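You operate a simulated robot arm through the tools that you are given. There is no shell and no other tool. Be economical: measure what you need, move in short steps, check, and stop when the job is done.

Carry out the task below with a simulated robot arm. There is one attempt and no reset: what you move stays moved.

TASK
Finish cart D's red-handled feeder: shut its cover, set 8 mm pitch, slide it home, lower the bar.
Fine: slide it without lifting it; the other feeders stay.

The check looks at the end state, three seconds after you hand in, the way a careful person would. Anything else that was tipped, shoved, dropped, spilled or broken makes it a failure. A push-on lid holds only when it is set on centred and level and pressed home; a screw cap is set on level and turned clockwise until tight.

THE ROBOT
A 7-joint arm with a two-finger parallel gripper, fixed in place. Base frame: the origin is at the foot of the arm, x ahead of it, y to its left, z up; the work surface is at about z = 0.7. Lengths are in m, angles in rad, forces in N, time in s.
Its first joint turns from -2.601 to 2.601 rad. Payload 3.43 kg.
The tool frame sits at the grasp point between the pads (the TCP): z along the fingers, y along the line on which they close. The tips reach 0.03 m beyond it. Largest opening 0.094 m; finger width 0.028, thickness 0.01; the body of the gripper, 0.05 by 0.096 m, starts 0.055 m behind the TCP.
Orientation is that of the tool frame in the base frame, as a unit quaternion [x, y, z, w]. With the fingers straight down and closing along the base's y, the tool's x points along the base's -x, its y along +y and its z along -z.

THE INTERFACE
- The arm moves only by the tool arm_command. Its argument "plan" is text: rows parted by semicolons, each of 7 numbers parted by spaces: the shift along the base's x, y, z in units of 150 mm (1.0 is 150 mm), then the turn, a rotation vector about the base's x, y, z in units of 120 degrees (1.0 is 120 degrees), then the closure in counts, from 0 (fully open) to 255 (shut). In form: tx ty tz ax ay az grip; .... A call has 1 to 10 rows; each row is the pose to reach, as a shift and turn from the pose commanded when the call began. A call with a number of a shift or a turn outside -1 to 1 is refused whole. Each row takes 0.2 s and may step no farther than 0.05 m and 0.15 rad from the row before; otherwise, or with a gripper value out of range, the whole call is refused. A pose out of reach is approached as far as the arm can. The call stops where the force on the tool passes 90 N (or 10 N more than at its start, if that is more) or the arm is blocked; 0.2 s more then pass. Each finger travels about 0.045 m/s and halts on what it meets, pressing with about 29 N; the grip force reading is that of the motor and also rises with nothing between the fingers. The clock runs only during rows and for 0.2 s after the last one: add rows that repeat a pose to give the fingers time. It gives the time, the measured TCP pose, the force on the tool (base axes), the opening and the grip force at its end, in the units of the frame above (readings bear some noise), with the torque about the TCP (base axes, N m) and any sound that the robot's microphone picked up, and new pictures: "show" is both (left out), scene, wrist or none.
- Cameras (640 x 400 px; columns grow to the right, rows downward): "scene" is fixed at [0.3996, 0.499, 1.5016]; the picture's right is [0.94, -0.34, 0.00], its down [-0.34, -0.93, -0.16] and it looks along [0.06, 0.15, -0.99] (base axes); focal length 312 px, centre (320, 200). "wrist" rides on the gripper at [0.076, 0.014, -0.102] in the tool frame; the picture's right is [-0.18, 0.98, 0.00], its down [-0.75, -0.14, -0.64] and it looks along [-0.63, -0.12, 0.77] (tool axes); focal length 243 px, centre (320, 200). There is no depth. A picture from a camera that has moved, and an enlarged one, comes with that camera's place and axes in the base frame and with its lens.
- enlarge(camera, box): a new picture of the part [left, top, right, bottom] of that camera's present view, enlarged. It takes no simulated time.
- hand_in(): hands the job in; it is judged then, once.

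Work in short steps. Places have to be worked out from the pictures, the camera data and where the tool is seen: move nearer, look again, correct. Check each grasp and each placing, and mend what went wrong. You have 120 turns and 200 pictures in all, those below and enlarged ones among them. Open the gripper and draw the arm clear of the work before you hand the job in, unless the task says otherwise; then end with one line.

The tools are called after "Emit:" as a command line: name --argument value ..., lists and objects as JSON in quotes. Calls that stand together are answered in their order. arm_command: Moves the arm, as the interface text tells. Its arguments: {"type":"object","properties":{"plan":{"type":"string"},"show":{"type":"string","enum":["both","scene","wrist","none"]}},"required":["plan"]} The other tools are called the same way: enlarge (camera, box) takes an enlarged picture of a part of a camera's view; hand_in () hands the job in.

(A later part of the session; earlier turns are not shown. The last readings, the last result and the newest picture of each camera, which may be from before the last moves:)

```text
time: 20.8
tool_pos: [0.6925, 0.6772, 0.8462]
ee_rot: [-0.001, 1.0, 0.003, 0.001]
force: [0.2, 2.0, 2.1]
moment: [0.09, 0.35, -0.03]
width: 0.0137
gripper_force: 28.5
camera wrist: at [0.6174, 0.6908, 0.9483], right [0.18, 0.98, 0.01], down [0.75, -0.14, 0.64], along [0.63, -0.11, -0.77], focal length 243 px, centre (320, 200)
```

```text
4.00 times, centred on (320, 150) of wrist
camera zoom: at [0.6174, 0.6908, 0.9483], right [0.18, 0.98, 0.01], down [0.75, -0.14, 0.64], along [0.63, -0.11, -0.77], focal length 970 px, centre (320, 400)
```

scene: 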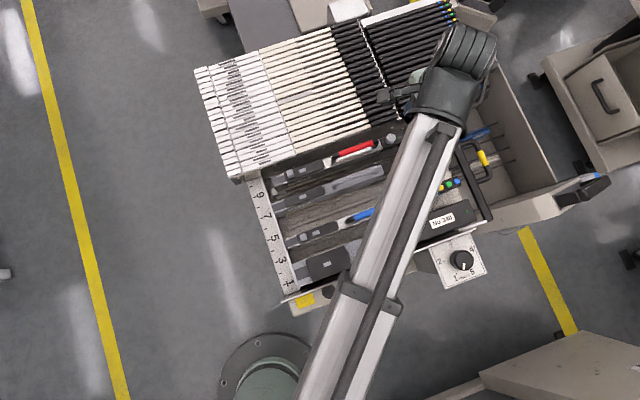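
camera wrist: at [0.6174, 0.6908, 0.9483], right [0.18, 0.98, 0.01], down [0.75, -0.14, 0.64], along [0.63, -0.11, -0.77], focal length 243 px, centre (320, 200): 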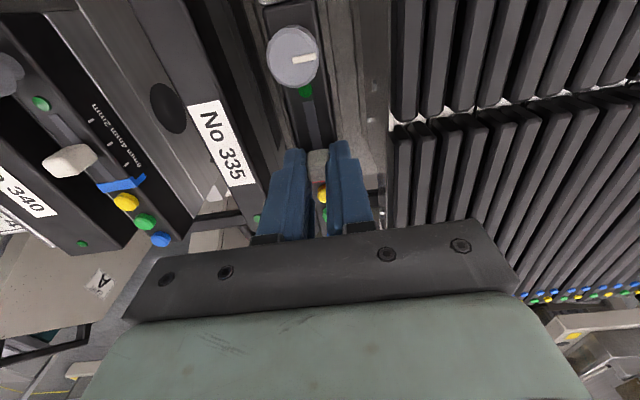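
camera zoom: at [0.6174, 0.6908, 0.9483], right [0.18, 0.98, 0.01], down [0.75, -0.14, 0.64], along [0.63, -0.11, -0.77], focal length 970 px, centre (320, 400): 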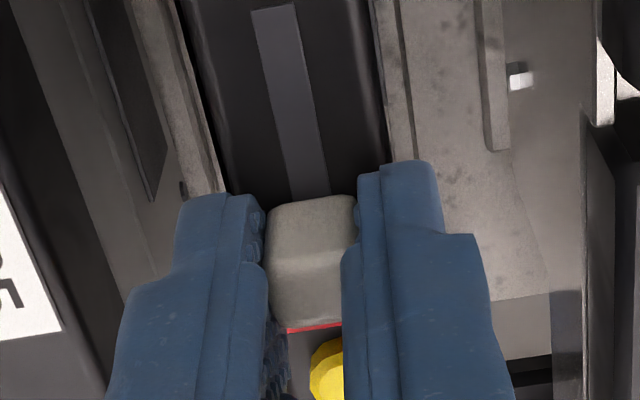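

The slider moved ~10 mm relative to the feeder. I release, and go look at its scale from the +y side.

Emit:
arm_command --plan "0 0 0 0 0 0 200;0 0 0 0 0 0 174;0 0 0.2 0 0 0 174;-0.15 0.2 0.4 0 0 0 174;-0.35 0.35 0.5 0 0 0 174;-0.55 0.45 0.55 0 0 0 174;-0.55 0.45 0.55 0 0 0 174" --show "wrist"

Emit:
enlarge --camera "wrist" --box '[220, 100, 316, 160]'

```text
time: 22.4
tool_pos: [0.6118, 0.7439, 0.9279]
ee_rot: [-0.001, 1.0, 0.003, 0.0]
force: [0.0, 0.1, 0.1]
moment: [-0.01, 0.01, 0.01]
width: 0.0299
gripper_force: 0.0
camera wrist: at [0.5354, 0.7579, 1.0305], right [0.18, 0.98, 0.01], down [0.75, -0.14, 0.64], along [0.63, -0.11, -0.77], focal length 243 px, centre (320, 200)
```

wrist: 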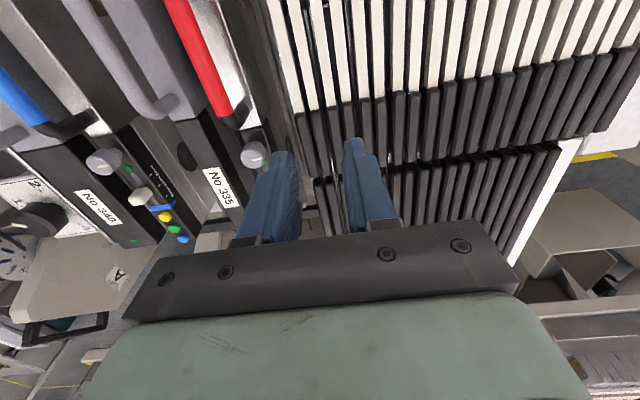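

```text
6.67 times, centred on (268, 130) of wrist
camera zoom: at [0.5354, 0.7579, 1.0305], right [0.18, 0.98, 0.01], down [0.75, -0.14, 0.64], along [0.63, -0.11, -0.77], focal length 1618 px, centre (667, 667)
```

zoom: 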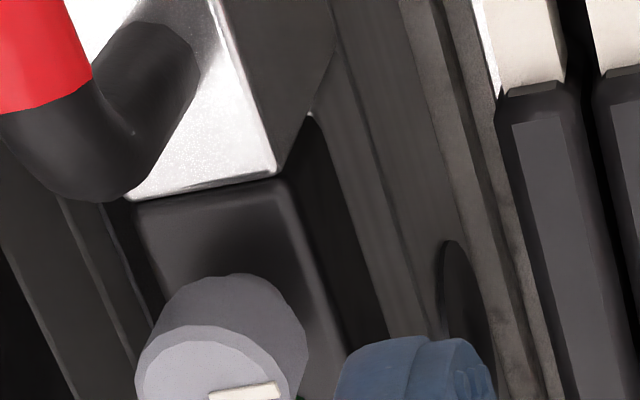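

Emit:
arm_command --plan "0.1 0 0.15 0 0 0 60;0.2 0 0.25 0 0 0 255;0.2 0 0.25 0 0 0 255;0.2 0 0.25 0 0 0 255;0.2 0 0.25 0 0 0 255" --show "wrist"

Emit:
enlarge --camera "wrist" --box '[220, 90, 316, 150]'

```text
time: 23.6
tool_pos: [0.6411, 0.7457, 0.9645]
ee_rot: [0.0, 1.0, 0.003, -0.001]
force: [0.1, -0.3, 0.5]
moment: [-0.04, -0.03, -0.02]
width: 0.0001
gripper_force: 28.5
camera wrist: at [0.565, 0.76, 1.067], right [0.18, 0.98, 0.01], down [0.75, -0.14, 0.64], along [0.63, -0.11, -0.77], focal length 243 px, centre (320, 200)
```

wrist: 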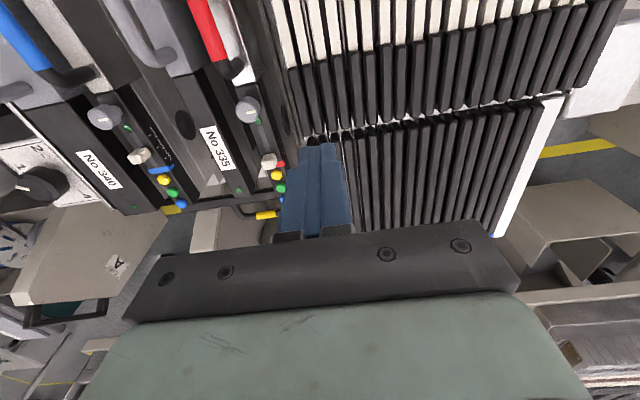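

```text
6.67 times, centred on (268, 120) of wrist
camera zoom: at [0.565, 0.76, 1.067], right [0.18, 0.98, 0.01], down [0.75, -0.14, 0.64], along [0.63, -0.11, -0.77], focal length 1618 px, centre (667, 733)
```

zoom: 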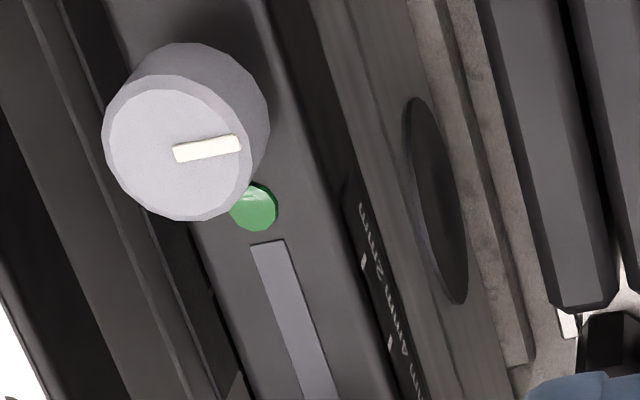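

Emit:
enlarge --camera "wrist" --box '[230, 120, 310, 170]'

Emit:
enlarge --camera "wrist" --box '[110, 120, 190, 190]'

```text
8.00 times, centred on (270, 145) of wrist
camera zoom: at [0.565, 0.76, 1.067], right [0.18, 0.98, 0.01], down [0.75, -0.14, 0.64], along [0.63, -0.11, -0.77], focal length 1941 px, centre (720, 640)
```

zoom: 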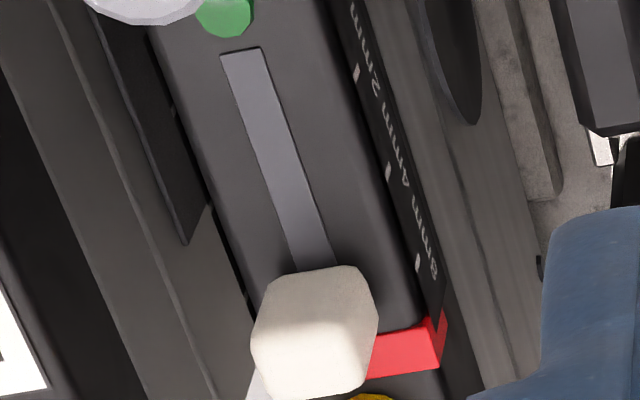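

```text
5.71 times, centred on (150, 155) of wrist
camera zoom: at [0.565, 0.76, 1.067], right [0.18, 0.98, 0.01], down [0.75, -0.14, 0.64], along [0.63, -0.11, -0.77], focal length 1386 px, centre (1291, 457)
```

zoom: 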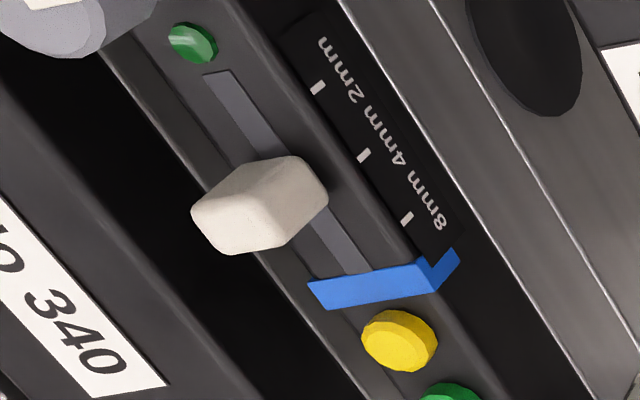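

The slider moved 10 mm, matching the tick spacing, and now lines up with the 8 mm tick. Next: grip the red handle (centre ≈(0.545, 0.677, 0.865)) to slide the feeder toward -x.

Emit:
arm_command --plan "-0.2 -0.15 0 0 0 0 150;-0.4 -0.3 0 0 0 0 150;-0.64 -0.46 -0.05 0 0 0 150;-0.64 -0.46 -0.2 0 0 0 150;-0.64 -0.46 -0.3 0 0 0 150;-0.64 -0.46 -0.3 0 0 0 150"

Emit:
enlarge --camera "wrist" --box '[240, 60, 400, 160]'

```text
time: 25.0
tool_pos: [0.5463, 0.675, 0.919]
ee_rot: [0.0, 1.0, 0.003, 0.0]
force: [-0.6, 0.1, -0.8]
moment: [0.0, -0.02, -0.01]
width: 0.0385
gripper_force: 0.1
camera wrist: at [0.47, 0.6889, 1.0212], right [0.18, 0.98, 0.01], down [0.75, -0.14, 0.64], along [0.63, -0.11, -0.77], focal length 243 px, centre (320, 200)
```

scene: 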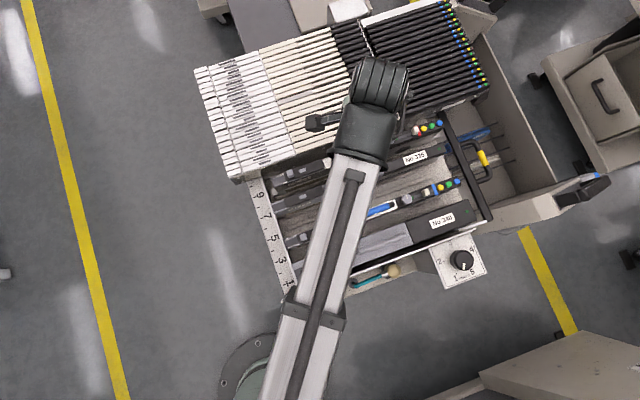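
wrist: 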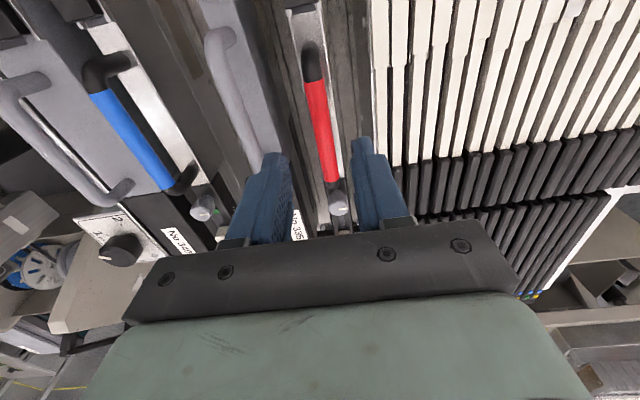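

```text
4.00 times, centred on (320, 110) of wrist
camera zoom: at [0.47, 0.6889, 1.0212], right [0.18, 0.98, 0.01], down [0.75, -0.14, 0.64], along [0.63, -0.11, -0.77], focal length 970 px, centre (320, 560)
```

zoom: 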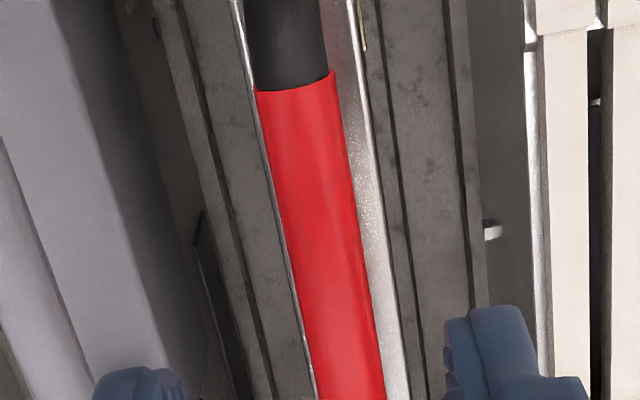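

The handle lies between the fingers, centred within ~3 mm; its top is ≈0.873. I lower to tip ≈0.856 and close.

Emit:
arm_command --plan "0 0.02 -0.1 0 0 0 150;0 0.02 -0.2 0 0 0 150;0 0.02 -0.225 0 0 0 150;0 0.02 -0.225 0 0 0 200;0 0.02 -0.225 0 0 0 255;0 0.02 -0.225 0 0 0 255;0 0.02 -0.225 0 0 0 255" --show "wrist"

Emit:
enlarge --camera "wrist" --box '[240, 90, 400, 190]'

```text
time: 26.6
tool_pos: [0.5455, 0.6767, 0.8884]
ee_rot: [0.0, 1.0, 0.004, 0.001]
force: [1.2, 2.6, 38.5]
moment: [0.09, 0.13, -0.03]
width: 0.0001
gripper_force: 29.4
camera wrist: at [0.47, 0.6908, 0.9907], right [0.18, 0.98, 0.01], down [0.75, -0.15, 0.64], along [0.63, -0.11, -0.77], focal length 243 px, centre (320, 200)
```

wrist: 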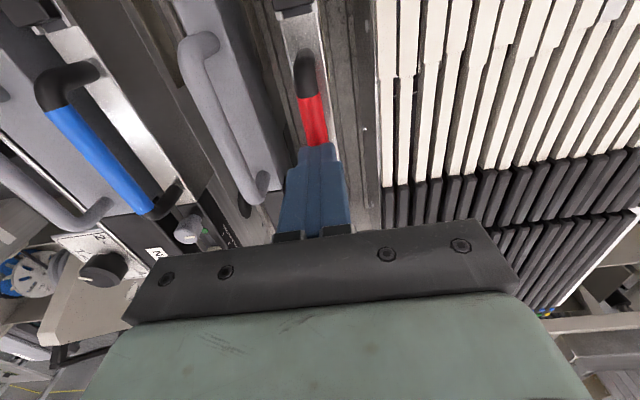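

```text
4.00 times, centred on (320, 140) of wrist
camera zoom: at [0.47, 0.6908, 0.9907], right [0.18, 0.98, 0.01], down [0.75, -0.15, 0.64], along [0.63, -0.11, -0.77], focal length 970 px, centre (320, 440)
```

zoom: 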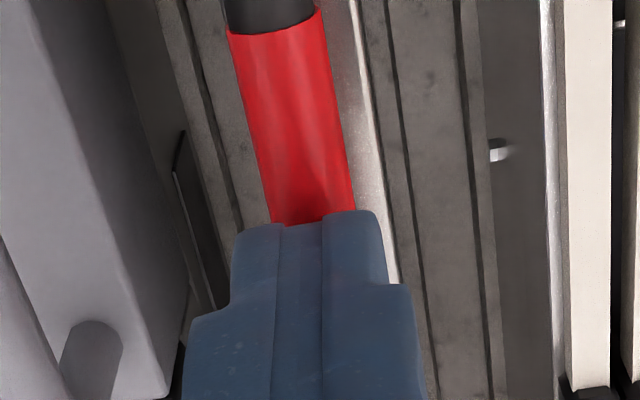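

The fingers closed on top of the handle (its top is ≈0.858). I raise, reopen, and go ~15 mm lower.

Emit:
arm_command --plan "0 0 0.1 0 0 0 255;0 0 0.12 0 0 0 150;0 0 0.12 0 0 0 150;0 0 0.12 0 0 0 150;0 0 0.0 0 0 0 150;0 0 -0.1 0 0 0 150;0 0 -0.1 0 0 0 150" --show "wrist"

```text
time: 28.2
tool_pos: [0.5467, 0.6779, 0.8712]
ee_rot: [0.0, 1.0, 0.003, 0.0]
force: [0.8, -0.2, 0.6]
moment: [0.0, 0.02, 0.01]
width: 0.0384
gripper_force: 0.0
camera wrist: at [0.4704, 0.6913, 0.9744], right [0.18, 0.98, 0.01], down [0.75, -0.14, 0.64], along [0.63, -0.11, -0.77], focal length 243 px, centre (320, 200)
```

wrist: 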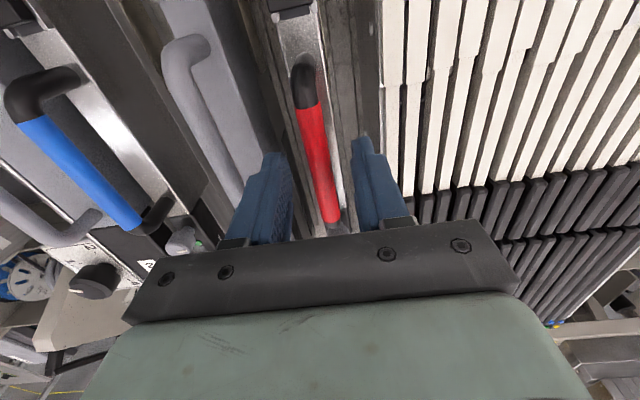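

Fingers straddle the handle now; I close.

Emit:
arm_command --plan "0 0 0 0 0 0 200;0 0 0 0 0 0 255;0 0 0 0 0 0 255;0 0 0 0 0 0 255" --show "wrist"

```text
time: 29.2
tool_pos: [0.5461, 0.6782, 0.872]
ee_rot: [0.0, 1.0, 0.003, -0.001]
force: [-0.7, 1.4, -0.7]
moment: [0.05, -0.01, -0.05]
width: 0.0128
gripper_force: 28.7
camera wrist: at [0.4704, 0.6914, 0.9745], right [0.18, 0.98, 0.01], down [0.75, -0.14, 0.64], along [0.63, -0.11, -0.77], focal length 243 px, centre (320, 200)
```

wrist: 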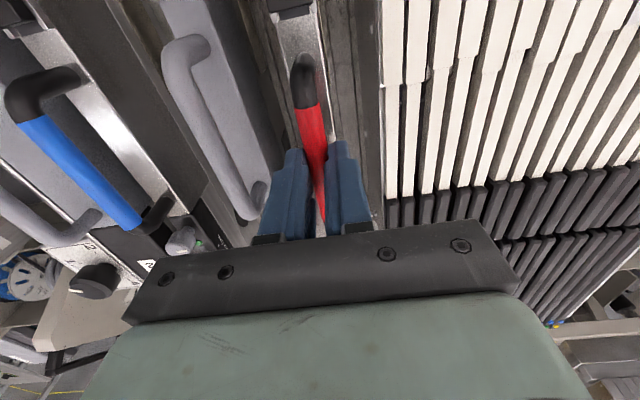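

Handle gripped (12.8 mm). Grip points along the feeder (y ≈0.678 at x=0.546, 0.677 at 0.682) say it lies along x. I slide it -x gently.

Emit:
arm_command --plan "-0.03 0 0 0 0 0 255;-0.06 0 0 0 0 0 255;-0.09 0 0 0 0 0 255;-0.12 0 0 0 0 0 255" --show "wrist"

```text
time: 30.2
tool_pos: [0.5273, 0.6777, 0.8716]
ee_rot: [0.001, 1.0, 0.003, 0.001]
force: [11.3, 1.9, 17.6]
moment: [0.05, -0.1, 0.02]
width: 0.0129
gripper_force: 29.0
camera wrist: at [0.452, 0.6914, 0.9739], right [0.18, 0.98, 0.01], down [0.75, -0.15, 0.64], along [0.63, -0.11, -0.77], focal length 243 px, centre (320, 200)
```

wrist: 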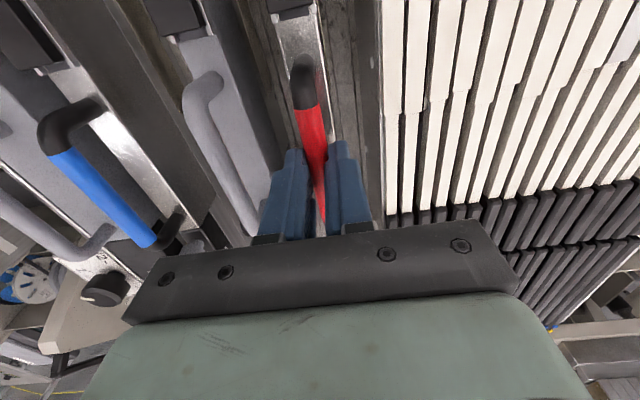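

The feeder slides along with modest friction. I continue.

Emit:
arm_command --plan "-0.03 0 0 0 0 0 255;-0.06 0 0 0 0 0 255;-0.09 0 0 0 0 0 255;-0.12 0 0 0 0 0 255;-0.14 0 0 0 0 0 255" --show "wrist"

```text
time: 31.4
tool_pos: [0.5087, 0.6779, 0.8716]
ee_rot: [0.0, 1.0, 0.003, 0.001]
force: [20.2, -0.4, 0.8]
moment: [-0.02, -0.47, 0.08]
width: 0.0126
gripper_force: 29.2
camera wrist: at [0.4321, 0.6916, 0.9733], right [0.18, 0.98, 0.01], down [0.75, -0.14, 0.64], along [0.63, -0.11, -0.77], focal length 243 px, centre (320, 200)
```

wrist: 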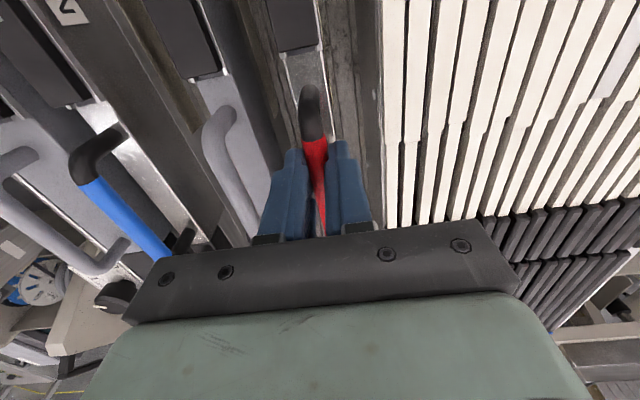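

In this last stretch the grip slipped along the handle (20 N), so the feeder met a stop after ~19 mm. I release and look at its nose versus the others.

Emit:
arm_command --plan "0 0 0 0 0 0 200;0 0 0 0 0 0 150;0 0 0.15 0 0 0 150;-0.2 -0.1 0.4 0 0 0 150;-0.5 -0.2 0.6 0 0 0 150;-0.8 -0.3 0.7 0 0 0 150;-0.8 -0.3 0.7 0 0 0 150"

Emit:
enlarge --camera "wrist" --box '[190, 20, 350, 120]'

```text
refused: row 4 steps farther than a row can; nothing moved
```

```text
4.00 times, centred on (270, 70) of wrist
camera zoom: at [0.4321, 0.6916, 0.9733], right [0.18, 0.98, 0.01], down [0.75, -0.14, 0.64], along [0.63, -0.11, -0.77], focal length 970 px, centre (520, 720)
```

zoom: 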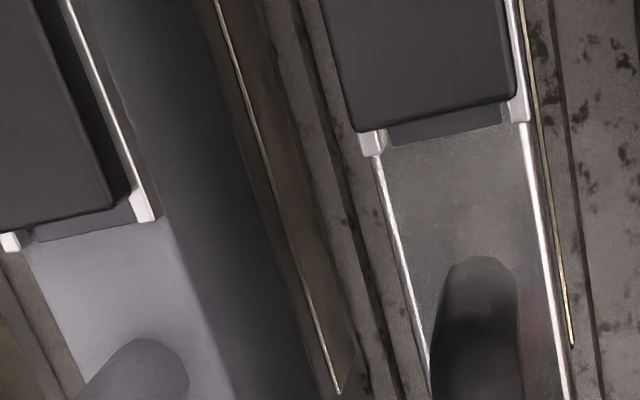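

Emit:
arm_command --plan "0 0 0 0 0 0 200;0 0 0 0 0 0 150;0 0 0.15 0 0 0 150;-0.15 -0.1 0.35 0 0 0 150;-0.4 -0.2 0.5 0 0 0 150;-0.6 -0.3 0.65 0 0 0 150;-0.8 -0.4 0.75 0 0 0 150;-0.8 -0.4 0.75 0 0 0 150"

Emit:
enlarge --camera "wrist" --box '[210, 20, 370, 120]'

```text
time: 33.2
tool_pos: [0.385, 0.619, 0.9814]
ee_rot: [0.0, 1.0, 0.002, 0.0]
force: [0.2, 0.6, 0.0]
moment: [0.01, 0.0, 0.01]
width: 0.0387
gripper_force: 0.0
camera wrist: at [0.3095, 0.633, 1.0847], right [0.18, 0.98, 0.01], down [0.75, -0.14, 0.64], along [0.63, -0.11, -0.77], focal length 243 px, centre (320, 200)
```

scene: 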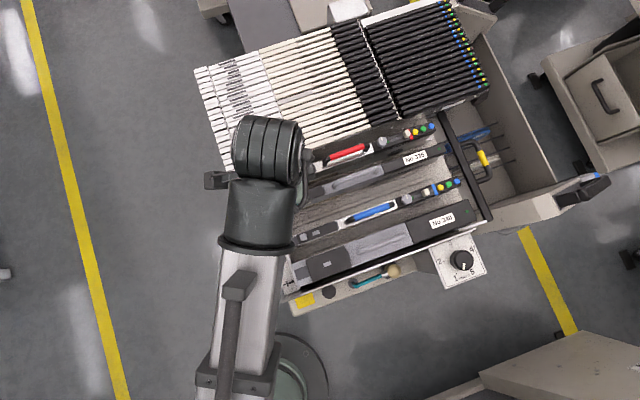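
wrist: 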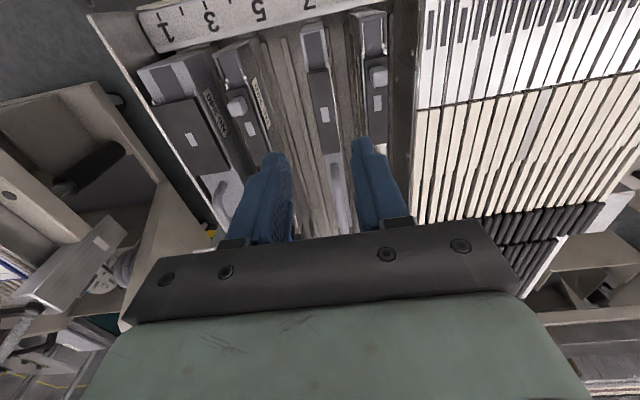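

```text
4.00 times, centred on (290, 70) of wrist
camera zoom: at [0.3095, 0.633, 1.0847], right [0.18, 0.98, 0.01], down [0.75, -0.14, 0.64], along [0.63, -0.11, -0.77], focal length 970 px, centre (440, 720)
```

zoom: 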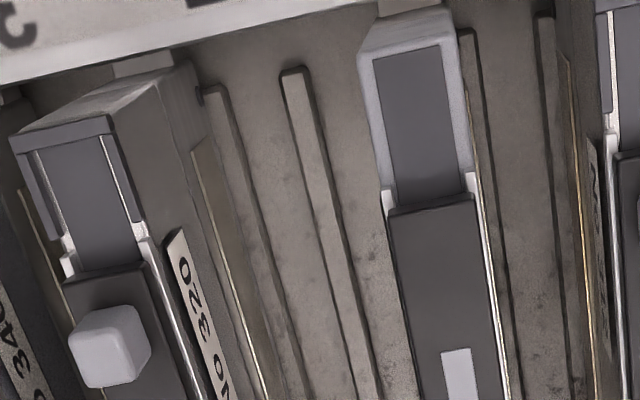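

Emit:
enlarge --camera "wrist" --box '[290, 0, 450, 100]'

Emit:
enlarge --camera "scene" --box '[370, 90, 530, 190]'

```text
4.00 times, centred on (370, 50) of wrist
camera zoom: at [0.3095, 0.633, 1.0847], right [0.18, 0.98, 0.01], down [0.75, -0.14, 0.64], along [0.63, -0.11, -0.77], focal length 970 px, centre (120, 800)
```

zoom: 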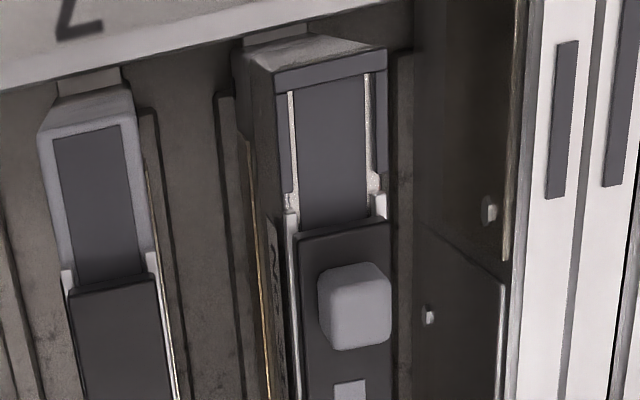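

```text
4.00 times, centred on (450, 140) of scene
camera zoom: at [0.3996, 0.499, 1.5016], right [0.94, -0.34, 0.0], down [-0.34, -0.93, -0.16], along [0.06, 0.15, -0.99], focal length 1248 px, centre (-200, 440)
```

zoom: 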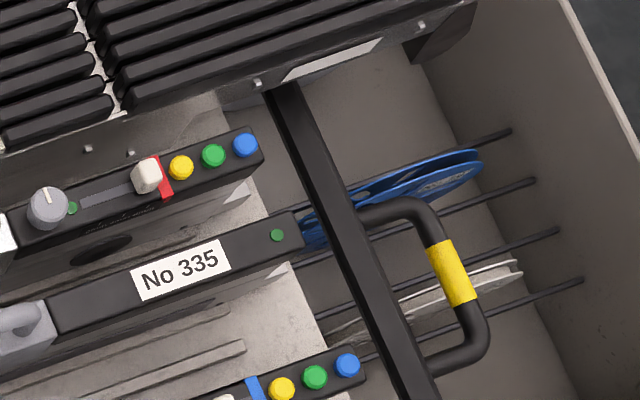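

The feeder moved ~18 mm and lines up with the others. I check closely whether a gap remains at the nose.

Emit:
enlarge --camera "wrist" --box '[340, 0, 404, 40]'

Emit:
enlarge --camera "wrist" --box '[292, 0, 356, 40]'

Emit:
enlarge --camera "wrist" --box '[208, 20, 272, 60]'

```text
10.00 times, centred on (372, 20) of wrist
camera zoom: at [0.3095, 0.633, 1.0847], right [0.18, 0.98, 0.01], down [0.75, -0.14, 0.64], along [0.63, -0.11, -0.77], focal length 2426 px, centre (-200, 2000)
```

zoom: 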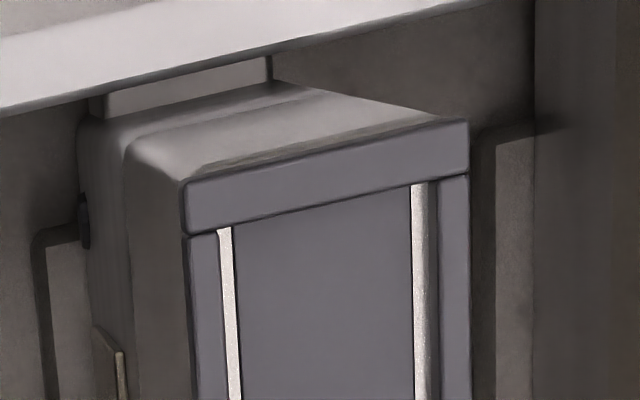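

```text
10.00 times, centred on (324, 20) of wrist
camera zoom: at [0.3095, 0.633, 1.0847], right [0.18, 0.98, 0.01], down [0.75, -0.14, 0.64], along [0.63, -0.11, -0.77], focal length 2426 px, centre (280, 2000)
```

zoom: 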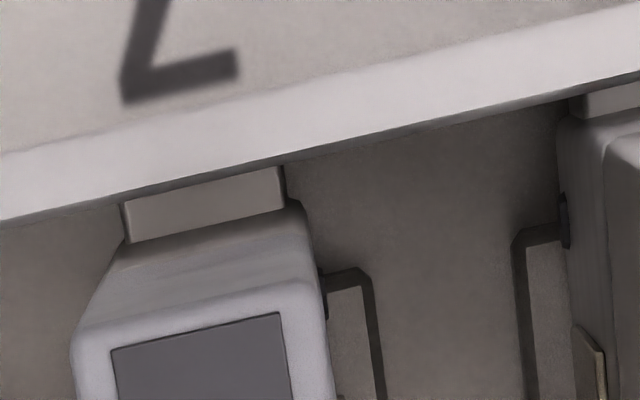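

```text
10.00 times, centred on (240, 40) of wrist
camera zoom: at [0.3095, 0.633, 1.0847], right [0.18, 0.98, 0.01], down [0.75, -0.14, 0.64], along [0.63, -0.11, -0.77], focal length 2426 px, centre (1120, 1800)
```

zoom: 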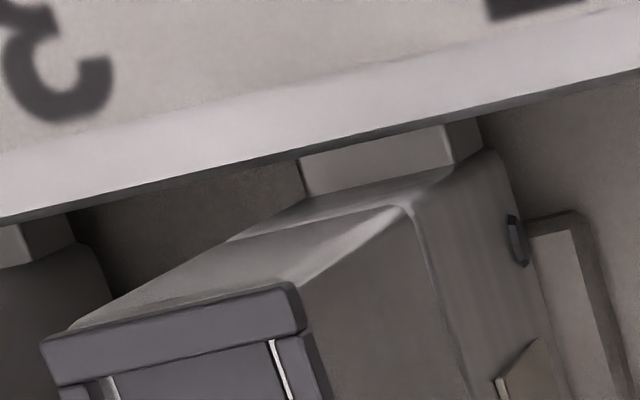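

All tongues are under the ruler edge equally: the feeder is home. Now the bar: I need better views of it, so I go forward high and tilt the tool outward.

Emit:
arm_command --plan "0.2 0 0.2 0 0 0 100;0.45 -0.05 0.4 0 0 0 0;0.7 -0.1 0.5 0 0 0 0;1 -0.15 0.5 0 0 0 0;1 -0.15 0.5 0 0 0 0" --show "none"

Emit:
arm_command --plan "0.15 -0.03 0.05 0 -0.06 0 0;0.3 -0.06 0.1 0 -0.12 0 0;0.45 -0.1 0.15 0 -0.18 0 0;0.6 -0.13 0.2 0 -0.24 0 0;0.6 -0.13 0.2 0 -0.24 0 0" --show "wrist"

Emit:
enlarge --camera "wrist" --box '[200, 80, 440, 230]'

```text
time: 34.4
tool_pos: [0.5387, 0.5958, 1.0582]
ee_rot: [0.0, 1.0, 0.002, 0.0]
force: [-0.7, 0.0, -0.1]
moment: [-0.03, 0.01, 0.0]
width: 0.0941
gripper_force: 0.1
```

```text
time: 35.6
tool_pos: [0.6301, 0.5745, 1.0899]
ee_rot: [-0.001, 0.968, 0.003, 0.249]
force: [1.1, -0.1, 0.9]
moment: [0.0, -0.02, 0.0]
width: 0.094
gripper_force: 0.1
camera wrist: at [0.5139, 0.5896, 1.142], right [0.16, 0.98, 0.09], down [0.35, -0.14, 0.93], along [0.92, -0.11, -0.37], focal length 243 px, centre (320, 200)
```

wrist: 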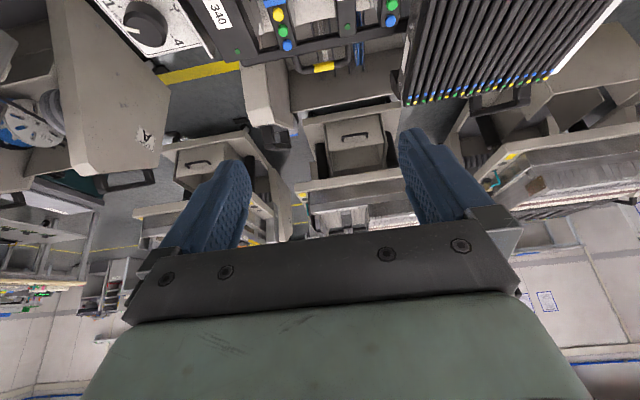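

```text
2.67 times, centred on (320, 155) of wrist
camera zoom: at [0.5139, 0.5896, 1.142], right [0.16, 0.98, 0.09], down [0.35, -0.14, 0.93], along [0.92, -0.11, -0.37], focal length 647 px, centre (320, 320)
```

zoom: 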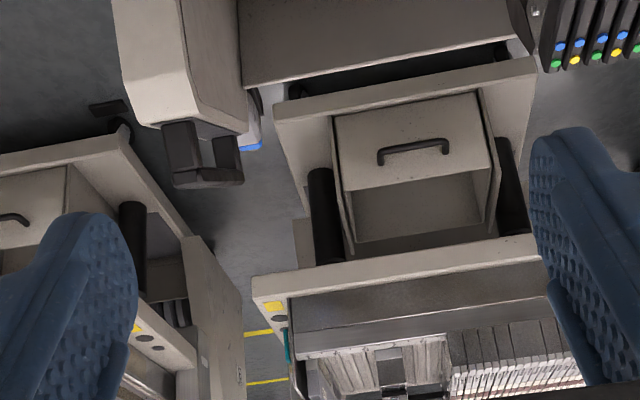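

Emit:
enlarge --camera "wrist" --box '[230, 0, 422, 120]'

```text
3.33 times, centred on (326, 60) of wrist
camera zoom: at [0.5139, 0.5896, 1.142], right [0.16, 0.98, 0.09], down [0.35, -0.14, 0.93], along [0.92, -0.11, -0.37], focal length 809 px, centre (300, 667)
```

zoom: 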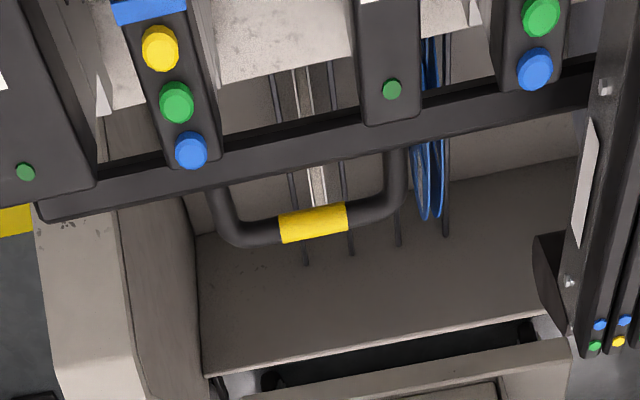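

The bar sits behind and lower than the tails (≈x 0.85, z 0.69). I move closer with a milder tilt to understand its hinges.

Emit:
arm_command --plan "0.2 0 -0.15 0 0.03 0 0;0.4 -0.03 -0.35 0 0.06 0 0;0.6 -0.06 -0.55 0 0.1 0 0;0.8 -0.1 -0.75 0 0.1 0 0;0.9 -0.1 -0.9 0 0.1 0 0;0.9 -0.1 -0.9 0 0.1 0 0" --show "wrist"

Emit:
enlarge --camera "wrist" --box '[220, 20, 420, 145]'

```text
time: 37.0
tool_pos: [0.7622, 0.5581, 0.953]
ee_rot: [-0.001, 0.989, 0.002, 0.146]
force: [1.5, 0.3, -0.4]
moment: [0.01, -0.04, -0.02]
width: 0.094
gripper_force: 0.0
camera wrist: at [0.66, 0.5712, 1.0297], right [0.17, 0.98, 0.06], down [0.54, -0.14, 0.83], along [0.83, -0.11, -0.55], focal length 243 px, centre (320, 200)
```

wrist: 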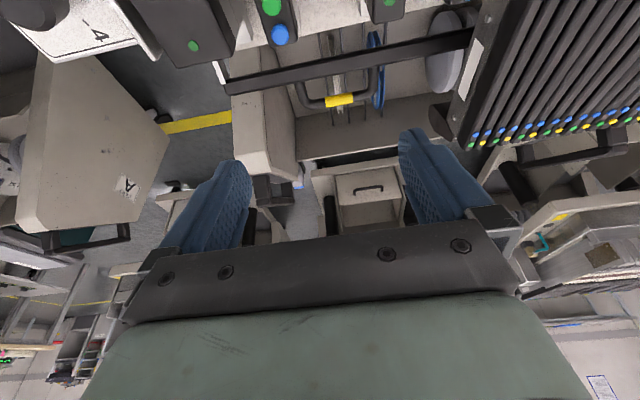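

```text
3.20 times, centred on (320, 82) of wrist
camera zoom: at [0.66, 0.5712, 1.0297], right [0.17, 0.98, 0.06], down [0.54, -0.14, 0.83], along [0.83, -0.11, -0.55], focal length 776 px, centre (320, 576)
```

zoom: 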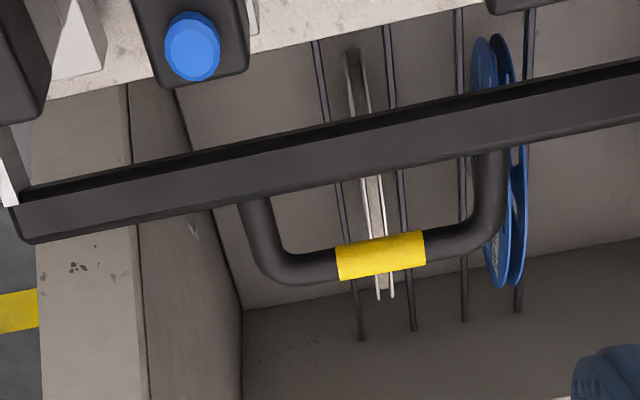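

Emit:
enlarge --camera "wrist" --box '[180, 30, 276, 110]'

Emit:
enlarge --camera "wrist" --box '[400, 0, 528, 120]'

Emit:
enlarge --camera "scene" --box '[440, 190, 536, 250]'

```text
5.00 times, centred on (228, 70) of wrist
camera zoom: at [0.66, 0.5712, 1.0297], right [0.17, 0.98, 0.06], down [0.54, -0.14, 0.83], along [0.83, -0.11, -0.55], focal length 1213 px, centre (780, 850)
```

zoom: 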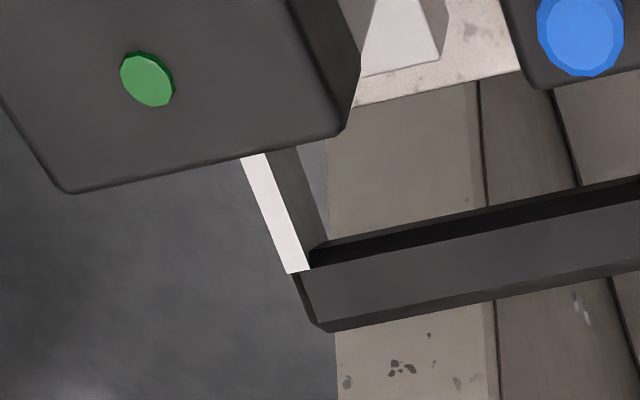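

```text
3.33 times, centred on (464, 60) of wrist
camera zoom: at [0.66, 0.5712, 1.0297], right [0.17, 0.98, 0.06], down [0.54, -0.14, 0.83], along [0.83, -0.11, -0.55], focal length 809 px, centre (-160, 667)
```

zoom: 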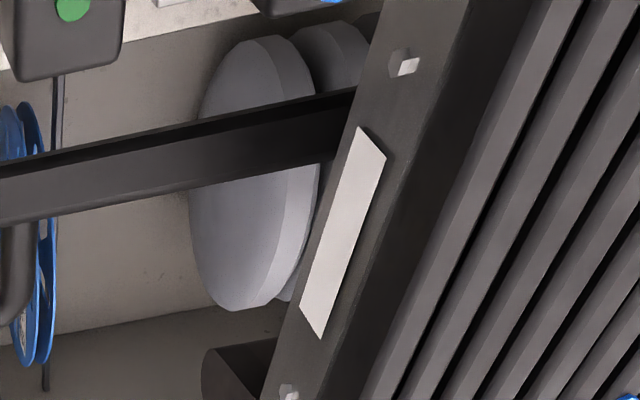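

```text
6.67 times, centred on (488, 220) of scene
camera zoom: at [0.3996, 0.499, 1.5016], right [0.94, -0.34, 0.0], down [-0.34, -0.93, -0.16], along [0.06, 0.15, -0.99], focal length 2079 px, centre (-800, 67)
```

zoom: 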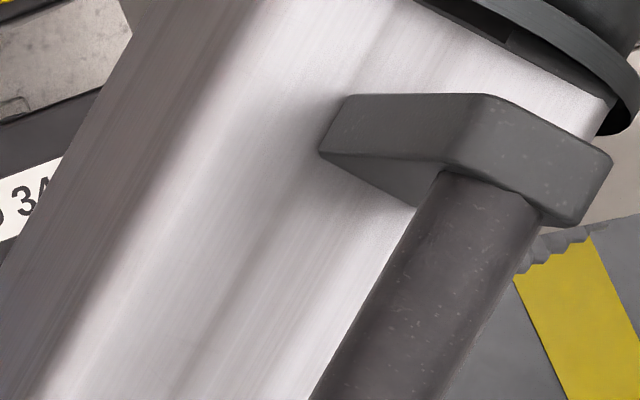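

I can't yet tell how the bar is hinged (it's at z≈0.70 with a side piece at its low-y end). I go closer to that end.

Emit:
arm_command --plan "0.15 -0.15 -0.1 0 0 0 0;0.3 -0.3 -0.25 0 0 0 0;0.45 -0.4 -0.4 0 0 0 0;0.5 -0.45 -0.55 0 0 0 0;0.5 -0.45 -0.55 0 0 0 0"

Emit:
enlarge --camera "wrist" --box '[200, 20, 400, 145]'

```text
time: 38.2
tool_pos: [0.8386, 0.4916, 0.8734]
ee_rot: [0.0, 0.989, 0.003, 0.146]
force: [-0.3, -1.2, 0.6]
moment: [0.02, 0.01, 0.02]
width: 0.0942
gripper_force: 0.0
camera wrist: at [0.7373, 0.5051, 0.9501], right [0.17, 0.98, 0.06], down [0.54, -0.14, 0.83], along [0.83, -0.11, -0.55], focal length 243 px, centre (320, 200)
```

scene: 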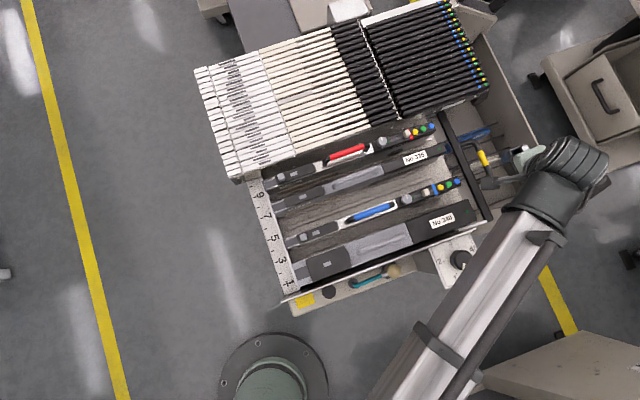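
wrist: 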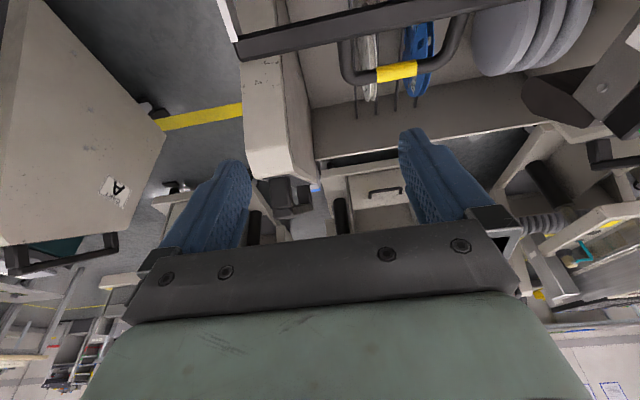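

```text
3.20 times, centred on (300, 82) of wrist
camera zoom: at [0.7373, 0.5051, 0.9501], right [0.17, 0.98, 0.06], down [0.54, -0.14, 0.83], along [0.83, -0.11, -0.55], focal length 776 px, centre (384, 576)
```

zoom: 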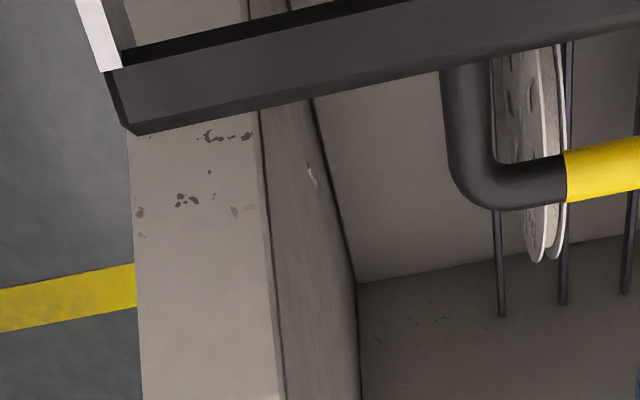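

I look at neighbouring carts for a reference of a lowered bar.

Emit:
enlarge --camera "wrist" --box '[480, 60, 640, 320]'

Emit:
enlarge --camera "wrist" --box '[0, 100, 240, 400]'

Emit:
enlarge --camera "scene" --box '[430, 100, 558, 180]'

```text
1.54 times, centred on (560, 190) of wrist
camera zoom: at [0.7373, 0.5051, 0.9501], right [0.17, 0.98, 0.06], down [0.54, -0.14, 0.83], along [0.83, -0.11, -0.55], focal length 373 px, centre (-49, 215)
```

zoom: 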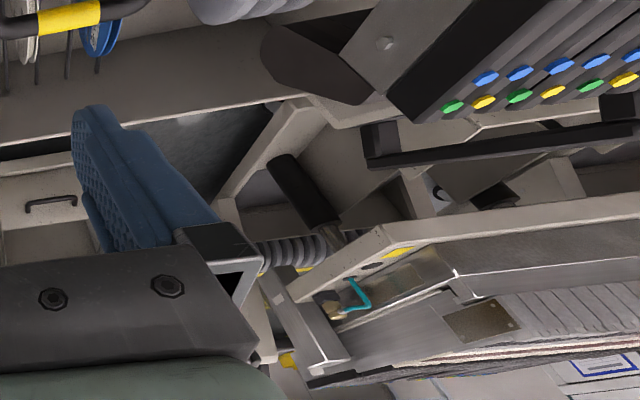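

```text
1.33 times, centred on (120, 250) of wrist
camera zoom: at [0.7373, 0.5051, 0.9501], right [0.17, 0.98, 0.06], down [0.54, -0.14, 0.83], along [0.83, -0.11, -0.55], focal length 324 px, centre (587, 133)
```

zoom: 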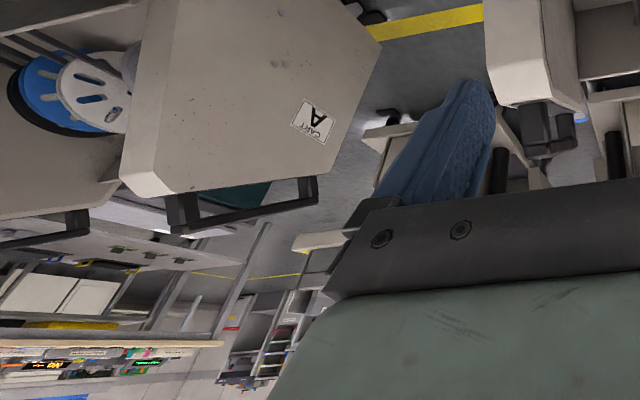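

```text
5.00 times, centred on (494, 140) of scene
camera zoom: at [0.3996, 0.499, 1.5016], right [0.94, -0.34, 0.0], down [-0.34, -0.93, -0.16], along [0.06, 0.15, -0.99], focal length 1559 px, centre (-550, 500)
```

zoom: 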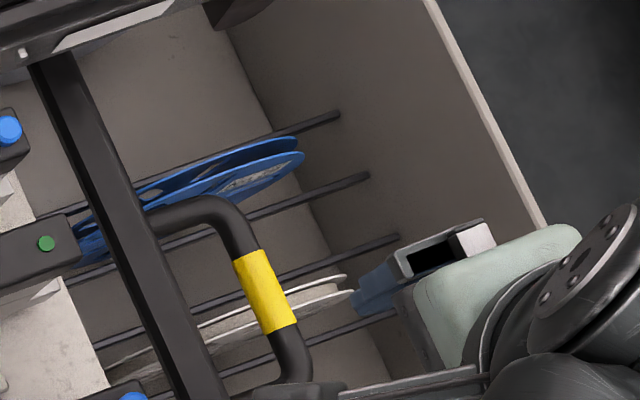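

Other carts don't help. The bar with the yellow-gripped handle is clearly the movable part. I'll turn the tool 90° so that the wrist camera looks along the bar from the side, which also keeps it clear of the tails.

Emit:
arm_command --plan "0 0 0.2 -0.02 0 0.066 100;0 0 0.4 -0.04 0 0.132 255;0 0 0.4 -0.06 0 0.198 255;0 0 0.4 -0.08 0 0.264 255;0 0 0.4 -0.1 0 0.33 255;0 0 0.4 -0.12 0 0.396 255;0 0 0.4 -0.14 0 0.46 255;0 0 0.4 -0.14 0 0.46 255" --show "wrist"

```text
time: 40.0
tool_pos: [0.8369, 0.4928, 0.9318]
ee_rot: [-0.479, 0.866, -0.069, 0.126]
force: [-0.1, -0.2, 0.9]
moment: [0.0, 0.0, 0.0]
width: 0.0
gripper_force: 28.8
camera wrist: at [0.7576, 0.4364, 1.0151], right [-0.7, 0.68, -0.21], down [0.32, 0.56, 0.76], along [0.64, 0.47, -0.61], focal length 243 px, centre (320, 200)
```

wrist: 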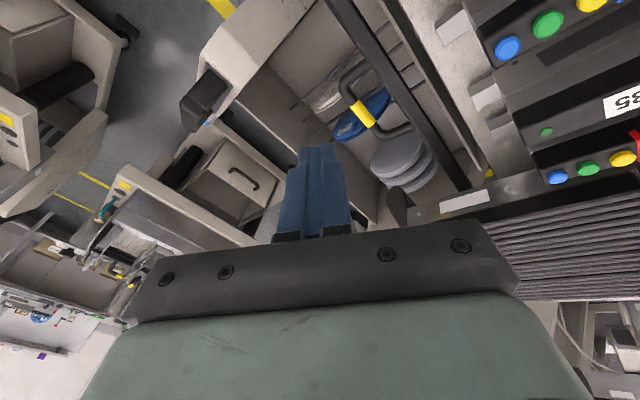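

Emit:
enlarge --camera "wrist" --box '[330, 80, 522, 220]'

Emit:
enlarge --camera "wrist" --box '[280, 0, 472, 120]'

```text
2.86 times, centred on (426, 150) of wrist
camera zoom: at [0.7576, 0.4364, 1.0151], right [-0.7, 0.68, -0.21], down [0.32, 0.56, 0.76], along [0.64, 0.47, -0.61], focal length 693 px, centre (17, 343)
```

zoom: 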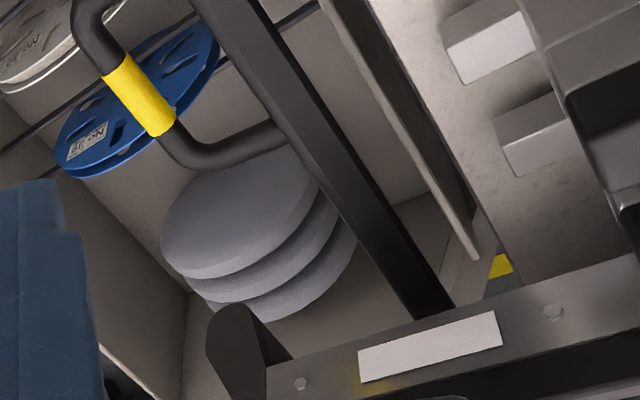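

```text
3.33 times, centred on (376, 60) of wrist
camera zoom: at [0.7576, 0.4364, 1.0151], right [-0.7, 0.68, -0.21], down [0.32, 0.56, 0.76], along [0.64, 0.47, -0.61], focal length 809 px, centre (133, 667)
```

zoom: 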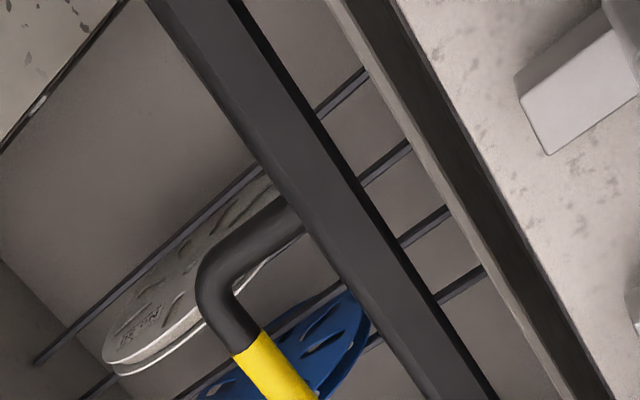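

I hover over the yellow grip (≈(0.893, 0.577, 0.70)) with closed fingers.

Emit:
arm_command --plan "0.1 0.19 0 0 0 0 255;0.2 0.38 0 0 0 0 255;0.31 0.56 -0.1 0 0 0 255;0.31 0.56 -0.35 0 0 0 255;0.31 0.56 -0.6 0 0 0 255;0.31 0.56 -0.8 0 0 0 255;0.31 0.56 -0.8 0 0 0 255"

Emit:
enlarge --camera "wrist" --box '[240, 60, 432, 180]'

```text
time: 41.6
tool_pos: [0.8885, 0.581, 0.8093]
ee_rot: [-0.477, 0.867, -0.069, 0.126]
force: [0.7, -0.2, -0.5]
moment: [0.01, 0.02, 0.0]
width: 0.0
gripper_force: 28.3
camera wrist: at [0.808, 0.5231, 0.8932], right [-0.7, 0.68, -0.21], down [0.32, 0.56, 0.77], along [0.64, 0.47, -0.61], focal length 243 px, centre (320, 200)
```

scene: 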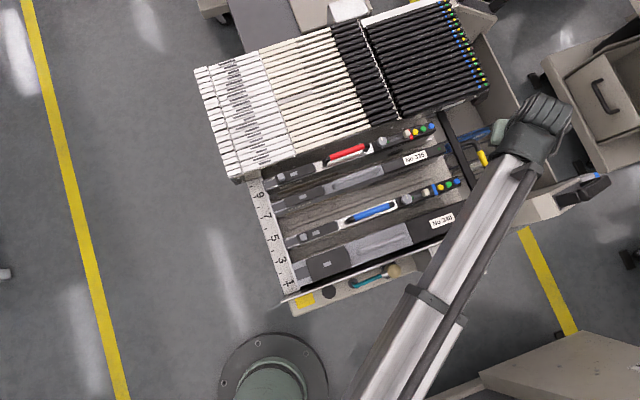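
wrist: 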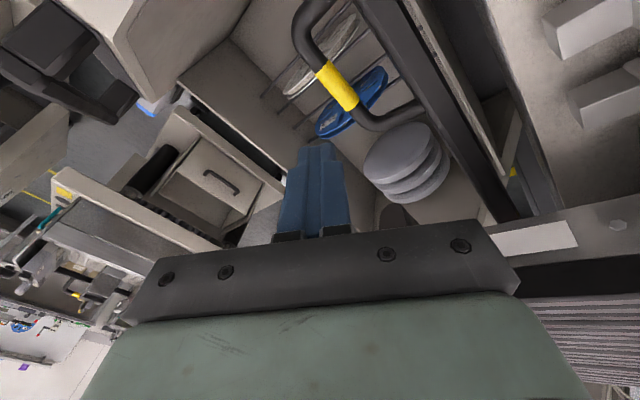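

```text
3.33 times, centred on (336, 120) of wrist
camera zoom: at [0.808, 0.5231, 0.8932], right [-0.7, 0.68, -0.21], down [0.32, 0.56, 0.77], along [0.64, 0.47, -0.61], focal length 809 px, centre (267, 467)
```

zoom: 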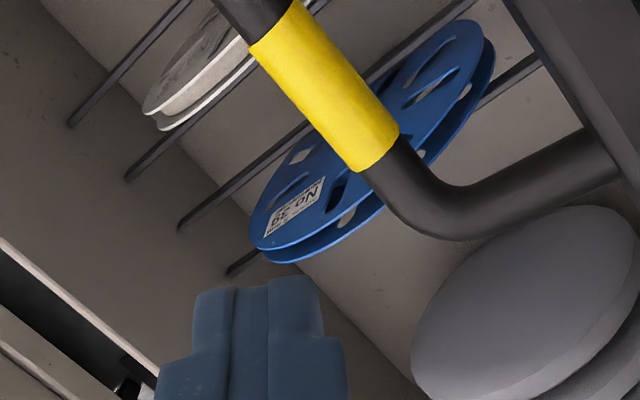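

The yellow grip is at ≈(0.900, 0.577, 0.685); tips are above it. I descend to just above, then press slowly.

Emit:
arm_command --plan "0 -0.02 -0.15 0 0 0 255;0 -0.02 -0.3 0 0 0 255;0 -0.02 -0.42 0 0 0 255;0 -0.02 -0.48 0 0 0 255;0 -0.02 -0.52 0 0 0 255" --show "wrist"

Emit:
enlarge --camera "wrist" --box '[240, 60, 432, 180]'

```text
time: 42.8
tool_pos: [0.8835, 0.5751, 0.7324]
ee_rot: [-0.478, 0.867, -0.069, 0.126]
force: [0.1, -0.3, -0.6]
moment: [0.0, -0.04, -0.02]
width: 0.0002
gripper_force: 29.0
camera wrist: at [0.8043, 0.519, 0.815], right [-0.7, 0.68, -0.21], down [0.32, 0.56, 0.76], along [0.64, 0.47, -0.61], focal length 243 px, centre (320, 200)
```

wrist: 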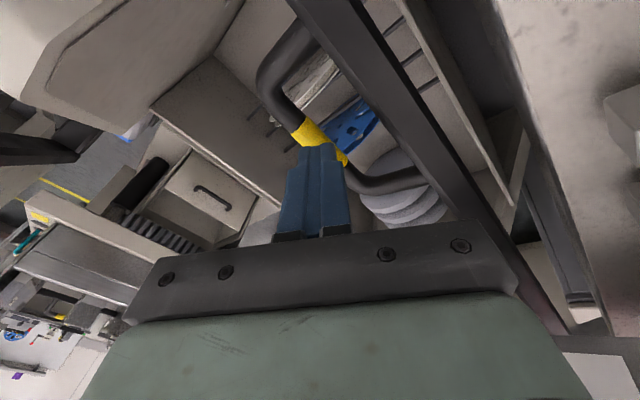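

```text
3.33 times, centred on (336, 120) of wrist
camera zoom: at [0.8043, 0.519, 0.815], right [-0.7, 0.68, -0.21], down [0.32, 0.56, 0.76], along [0.64, 0.47, -0.61], focal length 809 px, centre (267, 467)
```

zoom: 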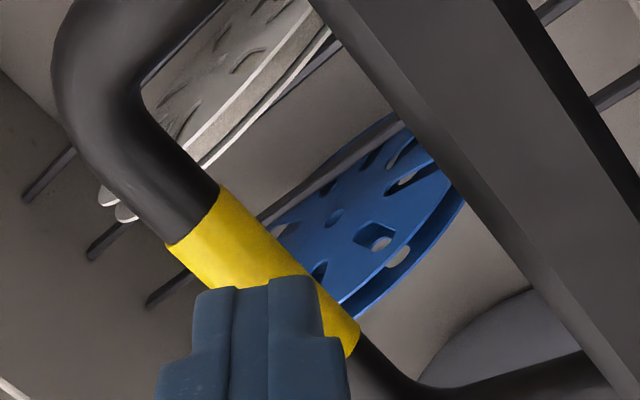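

Tips are right over the grip. I press down in small steps and watch for motion.

Emit:
arm_command --plan "0 0 -0.05 0 0 0 255;0 0 -0.1 0 0 0 255;0 0 -0.15 0 0 0 255" --show "wrist"

```text
time: 43.6
tool_pos: [0.8836, 0.5773, 0.711]
ee_rot: [-0.479, 0.866, -0.068, 0.127]
force: [-0.5, -0.8, 3.3]
moment: [-0.03, -0.08, 0.02]
width: 0.0001
gripper_force: 28.8
camera wrist: at [0.8046, 0.5195, 0.7939], right [-0.7, 0.68, -0.21], down [0.32, 0.56, 0.77], along [0.64, 0.47, -0.61], focal length 243 px, centre (320, 200)
```

wrist: 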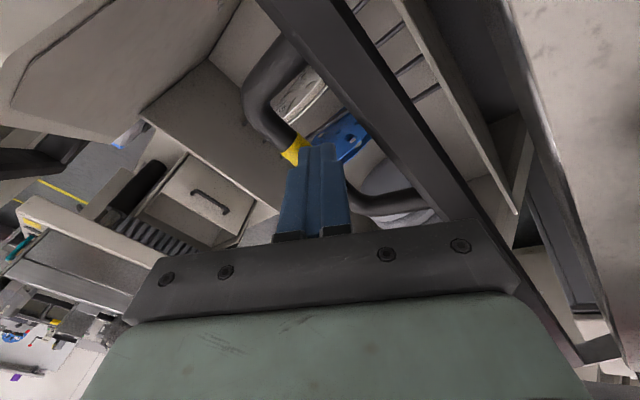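

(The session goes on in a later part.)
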